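You operate a simulated robot arm through the tools that you are given. There is no shell and no other tool. Be economical: measure what you need, move in short steps, check, and stop when the job is done.

Carry out the task below with a simulated robot arm. There is one attempt and no reset: what you move stays moved.

TASK
Turn the gap knob to 7 mm.
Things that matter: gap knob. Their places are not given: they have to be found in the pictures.

It is judged by the outcome, as a careful person would: the job done as asked, and still so three seconds after it is handed in. It fails if anything else is knocked over, pushed out of place, dropped, spilled or broken.

THE ROBOT
A 7-joint arm with a two-finger parallel gripper, fixed in place. Base frame: the origin is at the foot of the arm, x ahead of it, y to its left, z up. Lengths are in mm, angles in rad, forces in N, time in s.
Its first joint turns from -1.152 to 1.152 rad. Payload 2.5 kg.
Tool frame: the origin (TCP) lies between the finger pads and is the grasp point; the fingertips stand 23 mm ahead of it; z points along the fingers, y is the line along which they close. The gripper opens to 94 mm. The fingers are 38 mm wide and 10 mm thick; the gripper's body (54 by 96 mm) begins 39 mm behind the TCP.
Orientation is that of the tool frame in the base frame, as a unit quaternion [x, y, z, w]. With the fingers straight down and closing along the base's y, the tool's x points along the base's -x, its y along +y and its z along -z.

THE INTERFACE
- The arm moves only by the tool play_rows. Its argument "targets" is a list of rows, each an object (a shift or turn left out is 0, a gripper value left out holds the last) with "translation": the shift along the tool's x, y, z in mm, a list of three; "rot": the turn, a rotation vector about the tool's x, y, z in rad, a list of three; "gripper": the gripper command, from -1 (shut) to 1 (fully open), values between in proportion. In form: [{"translation": [x, y, z], "rot": [ax, ay, az], "gripper": gripper}, ...]. A call has 1 to 8 rows; each row shifts and turns the commanded pose from where the row before left it, along the tool's axes as they then stand. A row lasts 0.2 s, in which the tool goes at most 50 mm and 0.15 rad; a call with a longer step from one row to the next is refused whole, and so is a gripper value outside its range. A pose out of reach is approached as far as the arm can. The call stops where the force on the tool passes 40 N (or 10 N more than at its start, if that is more) or the arm is blocked; 0.2 s more then pass. The fingers move at their own pace (about 108 mm/s each) and stop on an object; they squeeze with about 36 N. The grip force told is the motor's: it shows also when the fingers shut on nothing. Time passes only in rows, and 0.2 s behind the last, so rows that do not move let the fingers close. It gives the time, the measured TCP pose, the force on the tool (base axes), the opening and the grip force at its end, in the units of the frame above (readings bear some noise).
- Cameras (640 x 400 px; columns grow to the right, rows downward): "scene" is fixed at [123.6, -384, 567.5]; the picture's right is [0.82, -0.57, 0.00], its down [-0.23, -0.33, -0.92] and it looks along [0.53, 0.75, -0.40] (base axes); focal length 347 px, centre (320, 200). "wrist" rides on the gripper at [-39, 0, -44] in the tool frame; the picture's right is [0.00, -1.00, 0.00], its down [0.97, 0.00, -0.24] and it looks along [0.24, 0.00, 0.97] (tool axes); focal length 218 px, centre (320, 200).
- camera(camera): a new picture of that camera. No time passes.
- locate(camera, pixels): for up to 12 pixels [column, row] of the newest picture of that camera ("zoom" is the newest enlarged one), the place [x, y, z] in the base frame of the surface seen there, good to about 2 mm, but the place of the scene camera against the robot may be out by one fixed shift of up to 25 mm in any direction. No time passes.
- close_up(camera, box): a new picture of the part [left, top, right, bottom] of that camera's present view, enlarged. No time passes.
- job_done(): hands the job in; it is judged then, once.

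Work in short steps. Measure before you move; look again where a grasp or a placing could have gone wrong, and mend it. You have 60 turns and 20 pictures in all, the two below and enlarged ones among them. Open the gripper and draw the arm clear of the work before you hand the job in, unless the task says otherwise; then end with one line.

The tools are called by a JSON object that holds its "method" and its "body". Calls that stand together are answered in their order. play_rows: Moves the arm, as the interface text tells. Its arguments: {"type":"object","properties":{"targets":{"type":"array","items":{"type":"object","properties":{"translation":{"type":"array","items":{"type":"number"}},"rot":{"type":"array","items":{"type":"number"}},"gripper":{"type":"number"}}}}},"required":["targets"]} The other tools are called the same way: camera (camera) takes a picture; locate (camera, pixels) gives the place of the surface under pixels of a picture; close_up (camera, box) takes an enlarged picture of a part of a camera's view; job_done () hands the job in.

At the start:

```text
clock: 0.0
tcp_pos: [308.5, 65.4, 353.1]
ee_rot: [0.0, 1.0, 0.0, 0.0]
contact_force: [-0.4, -0.1, 0.6]
opening: 93.9
finger_force: 0.0
```

scene: 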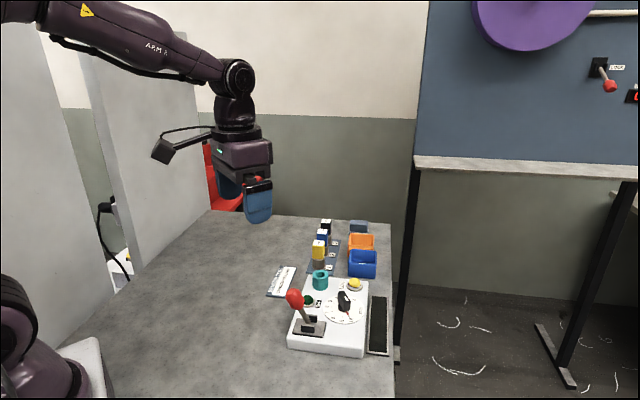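
wrist: 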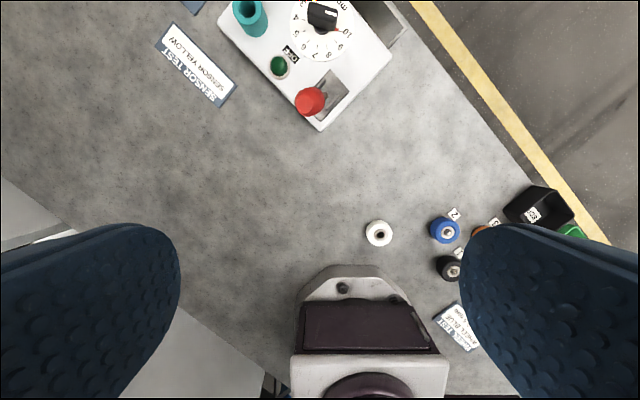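

The knob with a dial is at scene (344,300) and at wrist (323,15). I take enlarged views and locate it.

{"method": "close_up", "body": {"camera": "scene", "box": [280, 260, 400, 360]}}

{"method": "locate", "body": {"camera": "wrist", "pixels": [[323, 15], [322, 35], [280, 66], [310, 101], [250, 15], [385, 60], [335, 12], [310, 5]]}}

{"method": "close_up", "body": {"camera": "wrist", "box": [220, 0, 420, 125]}}

```text
4.00 times, centred on (340, 310) of scene
```

zoom: 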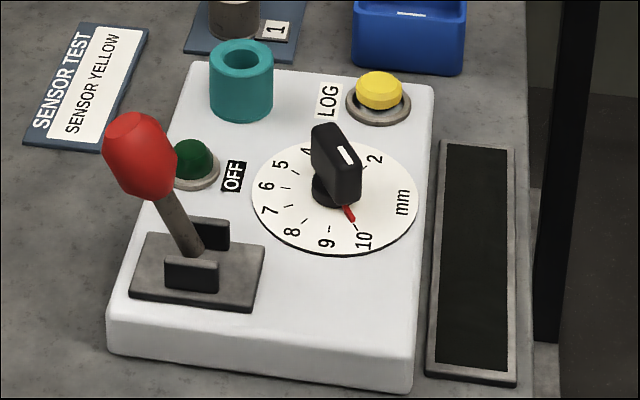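

```text
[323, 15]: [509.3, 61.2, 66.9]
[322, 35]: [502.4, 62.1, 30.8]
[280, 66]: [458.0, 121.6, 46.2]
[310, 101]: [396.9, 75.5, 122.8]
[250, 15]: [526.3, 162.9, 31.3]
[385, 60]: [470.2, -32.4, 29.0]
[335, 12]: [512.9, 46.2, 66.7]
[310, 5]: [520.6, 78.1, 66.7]
```

```text
3.20 times, centred on (320, 62) of wrist
```

zoom: 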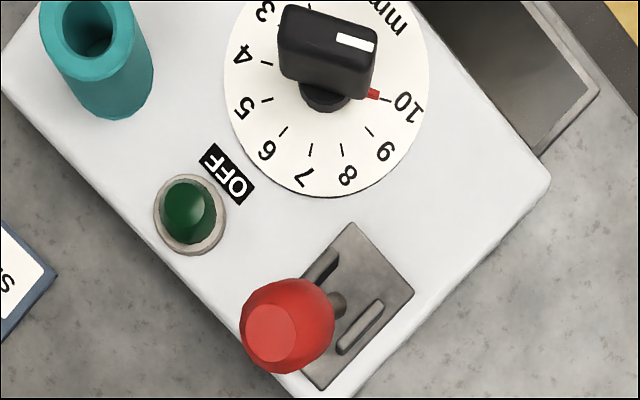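

The red pointer and the white mark stand at 10, and the knob is near (509, 61). I move above it, staying high, for a straight-down view.

{"method": "play_rows", "body": {"targets": [{"translation": [-40, 0, 0]}, {"translation": [-40, 0, 0]}, {"translation": [-40, 0, 20]}, {"translation": [-40, 0, 30]}, {"translation": [-20, 0, 30]}, {}]}}

{"method": "camera", "body": {"camera": "wrist"}}

```text
clock: 1.4
tcp_pos: [488.6, 67.3, 272.7]
ee_rot: [-0.001, 1.0, 0.0, 0.0]
contact_force: [0.2, 0.6, 0.4]
opening: 94.1
finger_force: 0.1
```

```text
15 pictures are left
```

wrist: 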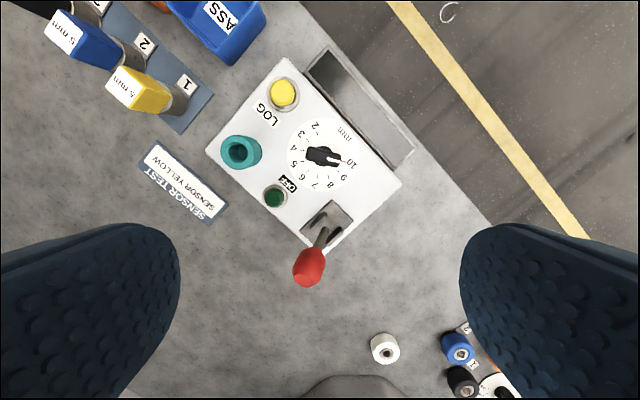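

The knob is now at (322,155). I enlarge that part and measure.

{"method": "close_up", "body": {"camera": "wrist", "box": [272, 105, 368, 195]}}

{"method": "locate", "body": {"camera": "wrist", "pixels": [[322, 155], [312, 153], [333, 157], [320, 180], [348, 145], [290, 155], [309, 267], [240, 152], [283, 93], [273, 196], [210, 152], [260, 270]]}}

```text
4.44 times, centred on (320, 150) of wrist
```

zoom: 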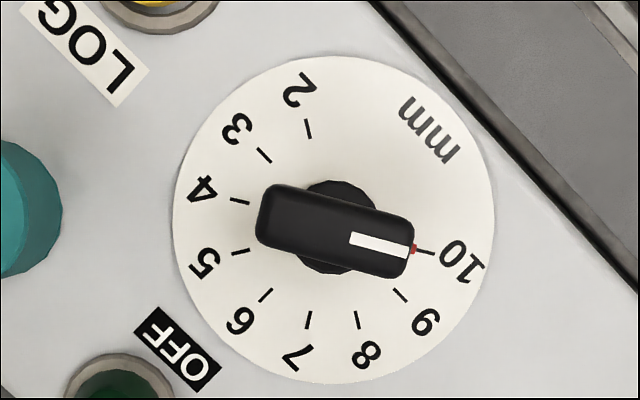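

```text
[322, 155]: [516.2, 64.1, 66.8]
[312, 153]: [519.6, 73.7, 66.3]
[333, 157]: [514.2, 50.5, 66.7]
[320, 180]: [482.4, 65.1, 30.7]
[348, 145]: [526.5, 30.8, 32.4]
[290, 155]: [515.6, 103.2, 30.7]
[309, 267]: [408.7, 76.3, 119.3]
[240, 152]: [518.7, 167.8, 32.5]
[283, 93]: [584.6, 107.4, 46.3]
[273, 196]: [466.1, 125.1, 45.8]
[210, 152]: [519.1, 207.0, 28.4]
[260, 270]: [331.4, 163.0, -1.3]
```

Ticks are 30° apart and 7 lies 90° clockwise (seen from above) of the pointer. I measure the ticks to get the dial's centre, and the bar's ends.

{"method": "locate", "body": {"camera": "zoom", "pixels": [[308, 129], [308, 320], [358, 320], [240, 251], [425, 250], [240, 201], [275, 195], [400, 265], [262, 230], [405, 225], [333, 185], [335, 272]]}}

```text
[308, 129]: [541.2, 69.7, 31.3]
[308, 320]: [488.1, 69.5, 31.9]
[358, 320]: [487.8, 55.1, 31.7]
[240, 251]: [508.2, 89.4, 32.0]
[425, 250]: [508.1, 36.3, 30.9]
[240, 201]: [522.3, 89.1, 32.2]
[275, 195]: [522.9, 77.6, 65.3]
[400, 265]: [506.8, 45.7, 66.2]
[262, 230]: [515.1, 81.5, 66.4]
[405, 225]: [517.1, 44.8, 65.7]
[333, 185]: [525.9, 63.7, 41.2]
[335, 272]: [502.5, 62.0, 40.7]
```

The dial centre is (514.7, 62.8) and the knob top is z≈66. I centre above it and turn the tool 75° counter-clockwise so the fingers close across the bar.

{"method": "play_rows", "body": {"targets": [{"translation": [-26.1, -4.5, 0], "gripper": 0.3}, {"rot": [0, 0, -0.145]}, {"rot": [0, 0, -0.145]}, {"rot": [0, 0, -0.145]}, {"rot": [0, 0, -0.145]}, {"rot": [0, 0, -0.145]}, {"rot": [0, 0, -0.145]}, {"rot": [0, 0, -0.145]}]}}

{"method": "play_rows", "body": {"targets": [{"rot": [0, 0, -0.145]}, {"rot": [0, 0, -0.149]}, {"translation": [0, 0, 30]}, {"translation": [0, 0, 40]}, {"translation": [0, 0, 40]}, {}]}}

{"method": "camera", "body": {"camera": "wrist"}}

{"method": "camera", "body": {"camera": "scene"}}

```text
clock: 3.2
tcp_pos: [514.2, 60.0, 272.2]
ee_rot: [-0.487, 0.873, 0.0, 0.0]
contact_force: [-0.1, 0.3, 0.1]
opening: 61.4
finger_force: 0.2
```

```text
clock: 4.6
tcp_pos: [514.8, 61.5, 162.6]
ee_rot: [-0.609, 0.793, 0.001, 0.0]
contact_force: [-0.2, 0.1, -0.3]
opening: 61.0
finger_force: 0.0
```

```text
13 pictures are left
```

wrist: 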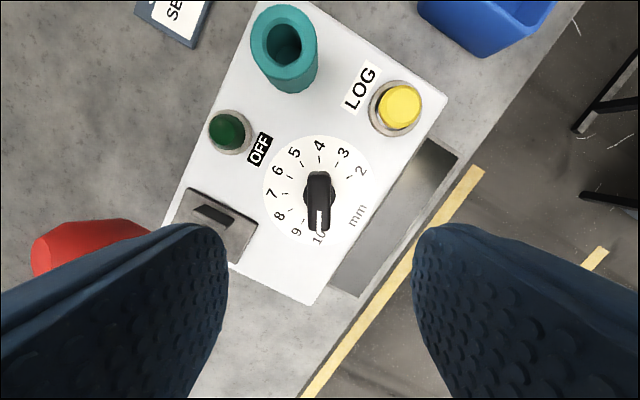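

```text
12 pictures are left
```

scene: 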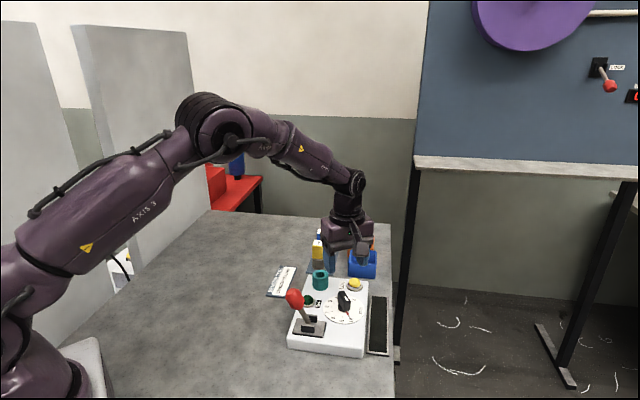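

The bar is lined up vertically in the wrist view at (319,200). I re-measure it from this nearer place.

{"method": "locate", "body": {"camera": "wrist", "pixels": [[319, 175], [319, 200], [319, 226], [309, 205], [329, 205], [320, 160], [272, 193], [366, 193], [55, 250], [300, 15], [140, 225], [30, 250]]}}

{"method": "close_up", "body": {"camera": "wrist", "box": [240, 120, 400, 260]}}

```text
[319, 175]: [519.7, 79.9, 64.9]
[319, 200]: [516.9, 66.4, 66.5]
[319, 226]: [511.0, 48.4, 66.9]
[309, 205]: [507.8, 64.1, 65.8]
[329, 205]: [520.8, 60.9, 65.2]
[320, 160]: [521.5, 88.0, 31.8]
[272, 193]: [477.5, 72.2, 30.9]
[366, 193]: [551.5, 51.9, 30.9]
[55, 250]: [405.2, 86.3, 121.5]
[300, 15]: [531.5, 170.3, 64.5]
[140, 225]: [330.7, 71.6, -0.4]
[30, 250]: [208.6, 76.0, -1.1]
```

```text
2.86 times, centred on (320, 190) of wrist
```

zoom: 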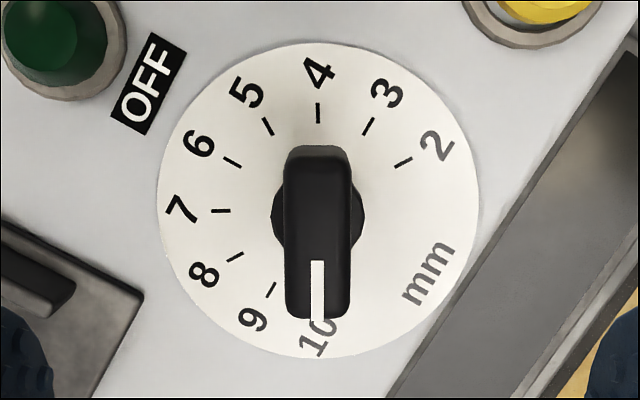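

The bar's centre is (515, 63), its top at z≈66, and the fingers straddle it. I descend to TCP z≈71 and close.

{"method": "play_rows", "body": {"targets": [{"translation": [-1.4, 0, 30]}, {"translation": [0, 0, 30]}, {"translation": [0, 0, 20]}, {"translation": [0, 0, 11.5]}, {}]}}

{"method": "play_rows", "body": {"targets": [{"gripper": -0.2}, {"gripper": -0.6}, {"gripper": -0.8}, {}]}}

```text
clock: 5.8
tcp_pos: [515.1, 62.1, 70.2]
ee_rot: [-0.609, 0.793, 0.0, 0.0]
contact_force: [0.4, 0.1, -0.3]
opening: 61.1
finger_force: 0.1
```

```text
clock: 6.8
tcp_pos: [515.7, 62.1, 70.5]
ee_rot: [-0.609, 0.793, 0.0, -0.001]
contact_force: [-7.3, -0.8, 4.2]
opening: 16.1
finger_force: 44.9
```

The fingers hold the bar (16 mm). I start turning clockwise by half.

{"method": "play_rows", "body": {"targets": [{"rot": [0, 0, 0.13]}, {"rot": [0, 0, 0.13]}, {"rot": [0, 0, 0.13]}, {"rot": [0, 0, 0.13]}, {"rot": [0, 0, 0.13]}, {"rot": [0, 0, 0.13]}]}}

{"method": "close_up", "body": {"camera": "scene", "box": [280, 230, 400, 360]}}

```text
clock: 8.2
tcp_pos: [514.3, 61.6, 69.9]
ee_rot: [-0.26, 0.966, 0.0, 0.001]
contact_force: [-5.5, 0.3, 1.9]
opening: 15.9
finger_force: 44.9
```

```text
3.08 times, centred on (340, 295) of scene
```

zoom: 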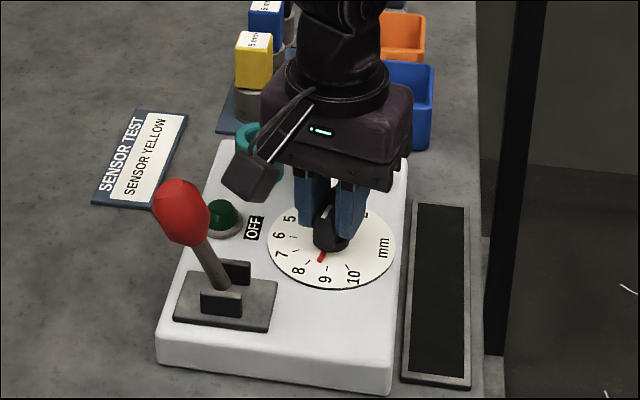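

The red pointer has followed, to about 8.5. I turn the rest.

{"method": "play_rows", "body": {"targets": [{"rot": [0, 0, 0.132]}, {"rot": [0, 0, 0.132]}, {"rot": [0, 0, 0.132]}, {"rot": [0, 0, 0.132]}, {"rot": [0, 0, 0.132]}, {"rot": [0, 0, 0.131]}, {}]}}

{"method": "play_rows", "body": {"targets": [{"gripper": -0.3}, {"gripper": 0.3}, {}, {"translation": [0, 0, -30]}, {"translation": [0, 0, -40]}, {"translation": [0, 0, -40]}, {}]}}

{"method": "close_up", "body": {"camera": "wrist", "box": [240, 120, 400, 260]}}

```text
clock: 9.8
tcp_pos: [514.7, 61.6, 69.8]
ee_rot: [0.132, 0.991, 0.001, 0.0]
contact_force: [6.4, 0.4, -8.9]
opening: 15.8
finger_force: 45.2
```

```text
clock: 11.4
tcp_pos: [514.0, 64.3, 180.7]
ee_rot: [0.131, 0.991, 0.0, 0.0]
contact_force: [0.2, -0.9, -0.6]
opening: 61.1
finger_force: 0.0
```

```text
2.86 times, centred on (320, 190) of wrist
```

zoom: 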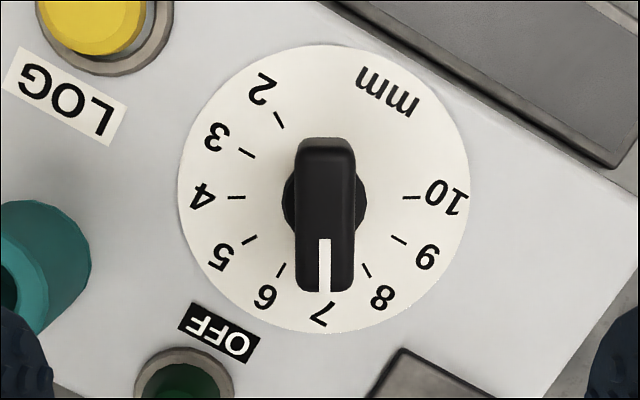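

The white mark (column 324) lies midway between the 6 and 8 ticks (281, 367), so the knob is on 7. I draw clear and check from the scene camera.

{"method": "play_rows", "body": {"targets": [{"translation": [0, 0, -40]}, {"translation": [0, 0, -40]}, {"translation": [40, 0, -20]}, {"translation": [40, 0, 0]}, {"translation": [40, 0, 0]}, {"translation": [40, 0, 0], "gripper": 1}, {}]}}

{"method": "close_up", "body": {"camera": "scene", "box": [280, 230, 400, 360]}}

```text
clock: 13.0
tcp_pos: [358.9, 104.7, 279.7]
ee_rot: [0.131, 0.991, 0.0, 0.0]
contact_force: [0.6, 0.1, 0.4]
opening: 94.0
finger_force: 0.1
```

```text
3.08 times, centred on (340, 295) of scene
```

zoom: 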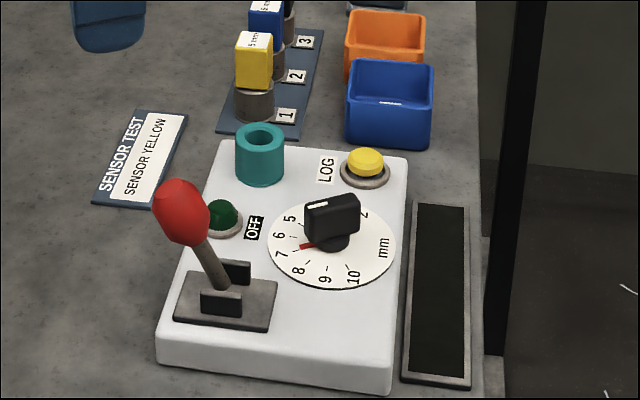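

The red pointer is at the 7 tick, and nothing else has moved.

{"method": "job_done", "body": {}}

```text
The job is handed in.
```

The gap knob now points to 7 mm, the gripper is open and the arm is clear; nothing else was moved.
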